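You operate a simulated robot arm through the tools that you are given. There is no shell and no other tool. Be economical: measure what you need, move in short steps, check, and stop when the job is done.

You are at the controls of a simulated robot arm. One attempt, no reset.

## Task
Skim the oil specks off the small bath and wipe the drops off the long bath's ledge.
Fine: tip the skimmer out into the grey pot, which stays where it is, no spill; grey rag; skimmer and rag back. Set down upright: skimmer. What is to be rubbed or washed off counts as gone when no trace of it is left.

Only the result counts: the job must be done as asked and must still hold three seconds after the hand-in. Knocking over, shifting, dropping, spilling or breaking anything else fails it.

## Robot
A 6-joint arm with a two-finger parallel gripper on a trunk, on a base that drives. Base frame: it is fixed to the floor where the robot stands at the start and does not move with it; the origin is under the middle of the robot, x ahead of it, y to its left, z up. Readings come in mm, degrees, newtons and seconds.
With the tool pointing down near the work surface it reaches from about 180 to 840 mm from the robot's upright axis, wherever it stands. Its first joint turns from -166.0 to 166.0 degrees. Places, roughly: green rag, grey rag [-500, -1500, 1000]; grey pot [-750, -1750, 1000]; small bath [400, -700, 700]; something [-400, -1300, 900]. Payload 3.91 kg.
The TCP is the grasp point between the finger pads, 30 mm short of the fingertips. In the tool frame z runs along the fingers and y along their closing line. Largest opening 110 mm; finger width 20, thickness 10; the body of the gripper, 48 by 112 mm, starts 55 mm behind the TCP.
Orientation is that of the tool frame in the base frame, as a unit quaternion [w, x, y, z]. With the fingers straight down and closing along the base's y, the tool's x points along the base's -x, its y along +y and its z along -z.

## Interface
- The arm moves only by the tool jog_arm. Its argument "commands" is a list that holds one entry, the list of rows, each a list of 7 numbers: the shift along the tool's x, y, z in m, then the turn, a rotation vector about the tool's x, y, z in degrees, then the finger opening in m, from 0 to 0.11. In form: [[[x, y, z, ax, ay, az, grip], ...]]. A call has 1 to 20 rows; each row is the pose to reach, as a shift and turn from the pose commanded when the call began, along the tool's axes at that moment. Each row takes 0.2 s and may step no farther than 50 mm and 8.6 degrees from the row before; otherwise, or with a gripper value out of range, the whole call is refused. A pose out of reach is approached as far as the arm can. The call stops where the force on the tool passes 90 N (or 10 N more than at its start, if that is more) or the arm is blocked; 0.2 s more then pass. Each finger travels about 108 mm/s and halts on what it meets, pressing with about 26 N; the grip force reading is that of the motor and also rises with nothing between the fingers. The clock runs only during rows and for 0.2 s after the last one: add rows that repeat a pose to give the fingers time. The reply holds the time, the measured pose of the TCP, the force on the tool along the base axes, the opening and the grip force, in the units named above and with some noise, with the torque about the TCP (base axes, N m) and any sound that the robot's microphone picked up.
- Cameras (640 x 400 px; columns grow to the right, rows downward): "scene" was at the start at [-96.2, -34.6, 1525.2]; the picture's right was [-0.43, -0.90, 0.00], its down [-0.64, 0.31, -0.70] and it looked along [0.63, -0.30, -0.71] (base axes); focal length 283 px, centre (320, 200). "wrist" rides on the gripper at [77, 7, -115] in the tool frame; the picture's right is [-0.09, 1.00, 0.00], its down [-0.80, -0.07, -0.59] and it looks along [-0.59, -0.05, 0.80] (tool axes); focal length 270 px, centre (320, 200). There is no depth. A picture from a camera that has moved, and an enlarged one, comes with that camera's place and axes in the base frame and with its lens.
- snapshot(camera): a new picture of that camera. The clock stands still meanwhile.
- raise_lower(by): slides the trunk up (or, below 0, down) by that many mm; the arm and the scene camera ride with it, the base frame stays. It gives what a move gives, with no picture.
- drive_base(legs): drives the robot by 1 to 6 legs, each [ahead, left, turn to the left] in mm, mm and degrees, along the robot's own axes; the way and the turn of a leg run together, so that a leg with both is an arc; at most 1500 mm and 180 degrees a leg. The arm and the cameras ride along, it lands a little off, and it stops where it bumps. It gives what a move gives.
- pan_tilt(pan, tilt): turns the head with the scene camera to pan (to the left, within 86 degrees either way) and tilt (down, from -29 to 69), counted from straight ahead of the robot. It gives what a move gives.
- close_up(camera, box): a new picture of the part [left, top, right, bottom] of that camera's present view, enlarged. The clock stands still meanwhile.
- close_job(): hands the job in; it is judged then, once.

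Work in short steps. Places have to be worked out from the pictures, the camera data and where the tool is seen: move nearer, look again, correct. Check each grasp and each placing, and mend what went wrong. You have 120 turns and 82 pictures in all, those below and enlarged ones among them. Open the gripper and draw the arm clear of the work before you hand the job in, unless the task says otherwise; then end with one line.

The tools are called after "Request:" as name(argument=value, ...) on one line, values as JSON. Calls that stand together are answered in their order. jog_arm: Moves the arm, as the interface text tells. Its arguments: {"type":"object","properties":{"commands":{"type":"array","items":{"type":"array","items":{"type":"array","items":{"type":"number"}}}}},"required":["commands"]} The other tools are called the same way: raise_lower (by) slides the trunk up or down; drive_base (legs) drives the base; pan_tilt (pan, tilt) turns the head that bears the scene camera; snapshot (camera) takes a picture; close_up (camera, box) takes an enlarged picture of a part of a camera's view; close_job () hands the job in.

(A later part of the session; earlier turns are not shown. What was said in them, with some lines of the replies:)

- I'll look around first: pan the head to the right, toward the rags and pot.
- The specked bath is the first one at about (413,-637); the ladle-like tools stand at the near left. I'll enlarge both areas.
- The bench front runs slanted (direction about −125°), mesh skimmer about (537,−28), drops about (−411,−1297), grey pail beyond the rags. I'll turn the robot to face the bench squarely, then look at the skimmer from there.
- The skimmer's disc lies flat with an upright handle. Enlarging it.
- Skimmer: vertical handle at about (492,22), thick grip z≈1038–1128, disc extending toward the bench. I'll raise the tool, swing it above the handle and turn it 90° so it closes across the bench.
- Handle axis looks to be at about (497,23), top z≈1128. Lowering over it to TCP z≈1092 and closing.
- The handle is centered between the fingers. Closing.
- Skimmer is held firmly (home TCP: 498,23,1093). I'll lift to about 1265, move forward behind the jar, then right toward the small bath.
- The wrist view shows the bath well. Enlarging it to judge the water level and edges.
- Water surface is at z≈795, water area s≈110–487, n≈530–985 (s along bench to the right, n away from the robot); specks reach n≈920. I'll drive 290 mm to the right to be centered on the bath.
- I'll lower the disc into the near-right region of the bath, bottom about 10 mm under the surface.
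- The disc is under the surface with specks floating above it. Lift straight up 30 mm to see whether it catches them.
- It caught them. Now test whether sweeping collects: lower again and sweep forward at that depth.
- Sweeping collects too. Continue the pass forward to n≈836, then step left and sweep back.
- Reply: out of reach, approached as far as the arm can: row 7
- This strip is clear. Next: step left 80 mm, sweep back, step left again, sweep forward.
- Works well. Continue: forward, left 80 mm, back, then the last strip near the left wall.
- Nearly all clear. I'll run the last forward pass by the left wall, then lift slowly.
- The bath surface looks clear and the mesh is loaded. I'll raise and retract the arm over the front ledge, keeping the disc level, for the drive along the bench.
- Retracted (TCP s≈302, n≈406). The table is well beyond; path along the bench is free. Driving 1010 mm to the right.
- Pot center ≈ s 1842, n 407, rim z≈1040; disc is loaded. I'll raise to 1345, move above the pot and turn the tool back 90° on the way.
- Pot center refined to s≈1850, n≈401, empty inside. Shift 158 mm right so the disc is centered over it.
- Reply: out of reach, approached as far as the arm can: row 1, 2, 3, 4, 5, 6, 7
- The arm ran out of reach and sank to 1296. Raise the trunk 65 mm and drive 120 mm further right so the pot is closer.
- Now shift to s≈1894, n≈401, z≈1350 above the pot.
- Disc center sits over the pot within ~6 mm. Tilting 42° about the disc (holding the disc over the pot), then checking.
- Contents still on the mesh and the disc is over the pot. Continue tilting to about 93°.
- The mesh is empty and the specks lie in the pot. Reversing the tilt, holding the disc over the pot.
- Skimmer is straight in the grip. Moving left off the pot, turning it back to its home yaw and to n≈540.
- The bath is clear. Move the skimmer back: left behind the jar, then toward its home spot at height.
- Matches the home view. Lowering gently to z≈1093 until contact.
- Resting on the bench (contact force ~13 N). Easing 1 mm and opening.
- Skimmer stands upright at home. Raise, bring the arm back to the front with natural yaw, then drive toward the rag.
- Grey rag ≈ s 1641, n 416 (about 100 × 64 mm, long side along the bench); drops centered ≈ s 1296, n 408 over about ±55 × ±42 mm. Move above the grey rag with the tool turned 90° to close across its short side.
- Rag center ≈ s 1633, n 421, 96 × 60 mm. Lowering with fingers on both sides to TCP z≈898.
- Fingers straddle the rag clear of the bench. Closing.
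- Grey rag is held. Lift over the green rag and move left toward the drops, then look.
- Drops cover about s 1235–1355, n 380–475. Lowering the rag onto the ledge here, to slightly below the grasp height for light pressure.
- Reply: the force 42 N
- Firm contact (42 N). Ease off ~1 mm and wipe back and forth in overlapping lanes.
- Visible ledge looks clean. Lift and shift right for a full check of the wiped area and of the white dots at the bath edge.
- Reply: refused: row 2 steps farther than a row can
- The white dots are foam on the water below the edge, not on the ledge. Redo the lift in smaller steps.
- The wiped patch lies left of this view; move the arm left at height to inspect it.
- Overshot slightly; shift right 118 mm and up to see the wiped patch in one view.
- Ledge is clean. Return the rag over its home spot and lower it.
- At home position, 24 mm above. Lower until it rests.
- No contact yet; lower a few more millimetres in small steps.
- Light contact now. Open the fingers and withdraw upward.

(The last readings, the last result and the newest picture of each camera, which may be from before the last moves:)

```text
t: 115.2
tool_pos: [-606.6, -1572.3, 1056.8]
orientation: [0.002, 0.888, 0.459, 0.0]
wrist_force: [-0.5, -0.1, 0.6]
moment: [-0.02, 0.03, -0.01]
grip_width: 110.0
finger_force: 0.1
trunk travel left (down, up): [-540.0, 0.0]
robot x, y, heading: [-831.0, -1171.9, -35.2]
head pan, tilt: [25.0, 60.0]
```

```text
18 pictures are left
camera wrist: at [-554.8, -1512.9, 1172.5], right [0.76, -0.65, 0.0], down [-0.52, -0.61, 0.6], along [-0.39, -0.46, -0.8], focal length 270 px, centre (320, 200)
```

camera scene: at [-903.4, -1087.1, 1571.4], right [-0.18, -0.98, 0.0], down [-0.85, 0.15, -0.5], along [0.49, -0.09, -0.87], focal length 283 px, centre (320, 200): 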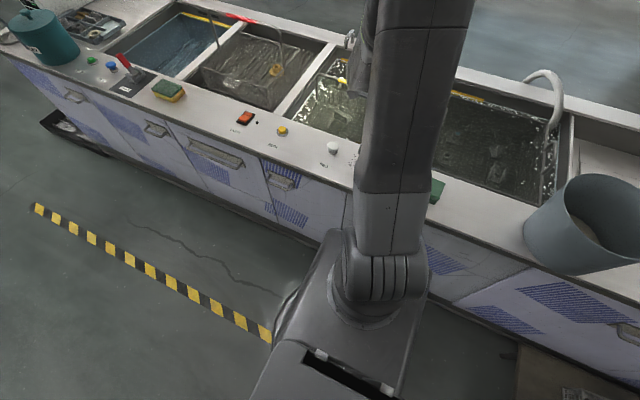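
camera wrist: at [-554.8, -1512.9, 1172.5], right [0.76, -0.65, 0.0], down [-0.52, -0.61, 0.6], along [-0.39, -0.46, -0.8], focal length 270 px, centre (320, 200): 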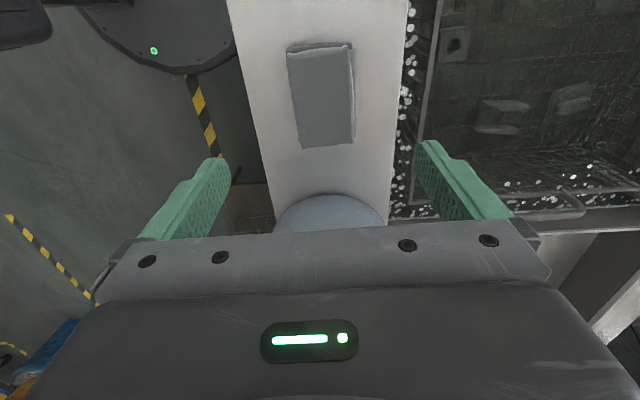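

Rag is back. Raise the arm and drive to the middle for a final check of the small bath and skimmer.

Request:
jog_arm(commands=[[[0, 0, -0.045, 0, 0, 0, 0.11], [0, 0, -0.09, 0, 0, 0, 0.11], [0, 0, -0.135, 0, 0, 0, 0.11], [0, 0, -0.18, 0, 0, 0, 0.11], [0, 0, -0.22, 0, 0, 0, 0.11]]])

Request:
drive_base(legs=[[0, 700, 0]])

Request:
pan_tilt(pan=35, tilt=45)

Request:
snapshot(camera="scene")

```text
t: 116.4
tool_pos: [-604.7, -1574.2, 1274.7]
orientation: [0.002, 0.889, 0.459, -0.001]
wrist_force: [-0.8, 0.5, -1.2]
moment: [0.0, 0.0, 0.02]
grip_width: 110.1
finger_force: 0.1
trunk travel left (down, up): [-540.0, 0.0]
robot x, y, heading: [-831.7, -1174.0, -35.1]
head pan, tilt: [25.0, 60.0]
```

```text
t: 120.2
tool_pos: [-204.4, -1010.6, 1276.1]
orientation: [0.001, 0.889, 0.458, -0.002]
wrist_force: [0.0, 0.1, -0.7]
moment: [-0.01, 0.03, 0.02]
grip_width: 109.9
finger_force: 0.1
trunk travel left (down, up): [-540.0, 0.0]
robot x, y, heading: [-430.0, -607.3, -35.5]
head pan, tilt: [25.0, 60.0]
```

```text
t: 120.9
tool_pos: [-205.5, -1011.4, 1275.1]
orientation: [0.002, 0.889, 0.457, -0.002]
wrist_force: [-0.6, 0.2, -0.2]
moment: [-0.01, 0.01, -0.03]
grip_width: 110.1
finger_force: 0.1
trunk travel left (down, up): [-540.0, 0.0]
robot x, y, heading: [-430.7, -609.6, -35.8]
head pan, tilt: [35.0, 45.0]
```

```text
17 pictures are left
camera scene: at [-485.6, -510.5, 1590.8], right [-0.01, -1.0, 0.0], down [-0.71, 0.01, -0.71], along [0.71, -0.01, -0.71], focal length 283 px, centre (320, 200)
```

scene: 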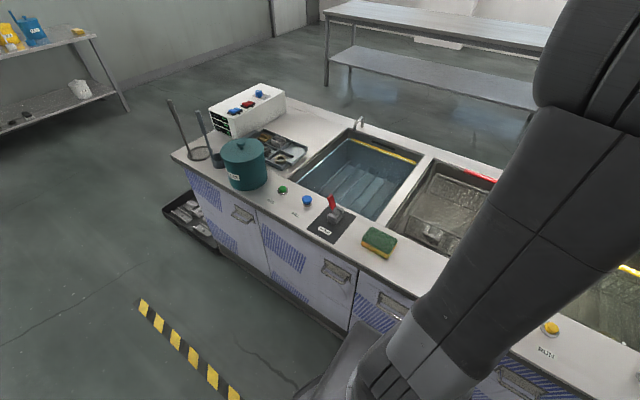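

Enlarging the bath and skimmer, and a look back at the ledge and pot.

Request:
close_up(camera="scene", box=[280, 115, 430, 235])

Request:
close_up(camera="scene", box=[150, 70, 310, 200])

Request:
pan_tilt(pan=-65, tilt=35)

Request:
close_up(camera="scene", box=[160, 60, 480, 260])

```text
3.33 times, centred on (355, 175) of scene
camera zoom: at [-485.6, -510.5, 1590.8], right [-0.01, -1.0, 0.0], down [-0.71, 0.01, -0.71], along [0.71, -0.01, -0.71], focal length 945 px, centre (203, 283)
```

zoom: 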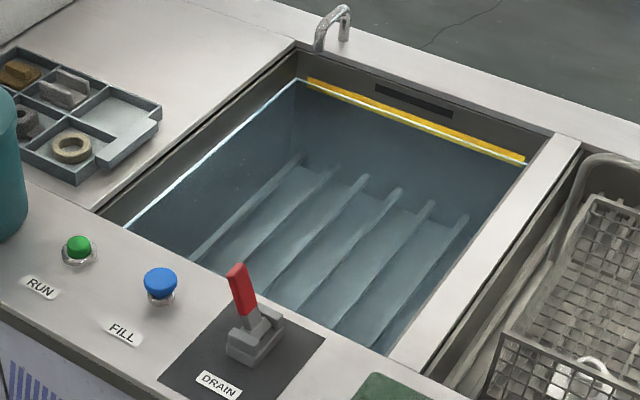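

```text
3.08 times, centred on (230, 135) of scene
camera zoom: at [-485.6, -510.5, 1590.8], right [-0.01, -1.0, 0.0], down [-0.71, 0.01, -0.71], along [0.71, -0.01, -0.71], focal length 872 px, centre (597, 400)
```

zoom: 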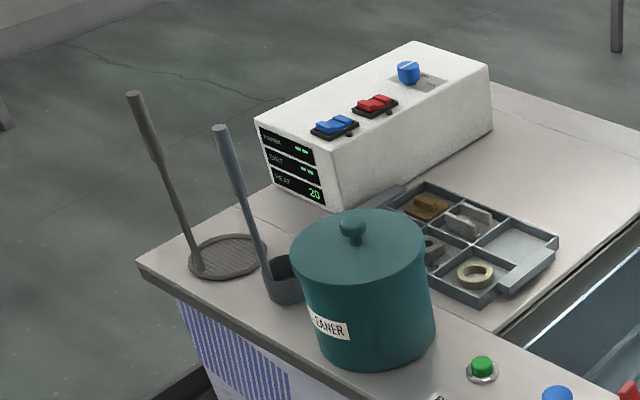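

```text
t: 122.7
tool_pos: [-205.3, -1011.7, 1275.1]
orientation: [0.001, 0.89, 0.457, -0.001]
wrist_force: [0.8, -0.2, 0.2]
moment: [0.01, 0.01, 0.01]
grip_width: 110.2
finger_force: 0.1
trunk travel left (down, up): [-540.0, 0.0]
robot x, y, heading: [-429.8, -607.7, -35.9]
head pan, tilt: [-65.0, 35.0]
```

```text
2.00 times, centred on (320, 160) of scene
camera zoom: at [-583.0, -596.3, 1605.7], right [-0.98, 0.18, 0.0], down [0.1, 0.56, -0.82], along [-0.15, -0.81, -0.57], focal length 567 px, centre (320, 280)
```

zoom: 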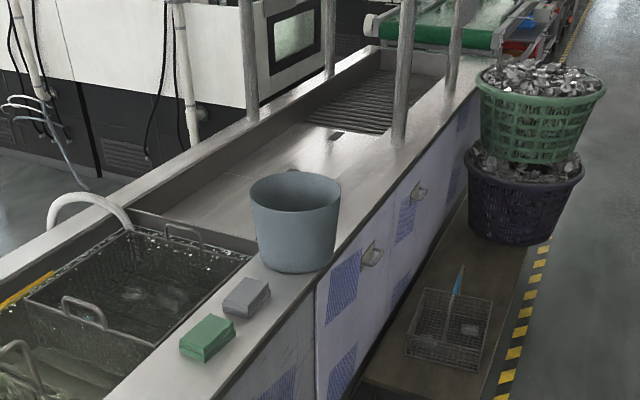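

The small bath is clear, and the ledge was wiped clean when I inspected it after wiping. The skimmer stands upright at home, the rag is back, the pot is in place and the arm is clear with its gripper open. Handing in.

Request:
close_job()

```text
The job is handed in.
```

I skimmed the small bath clear and tipped the specks into the grey pot, which was not moved. I wiped the drops off the long bath's ledge with the grey rag, then put the skimmer (upright) and the rag back.
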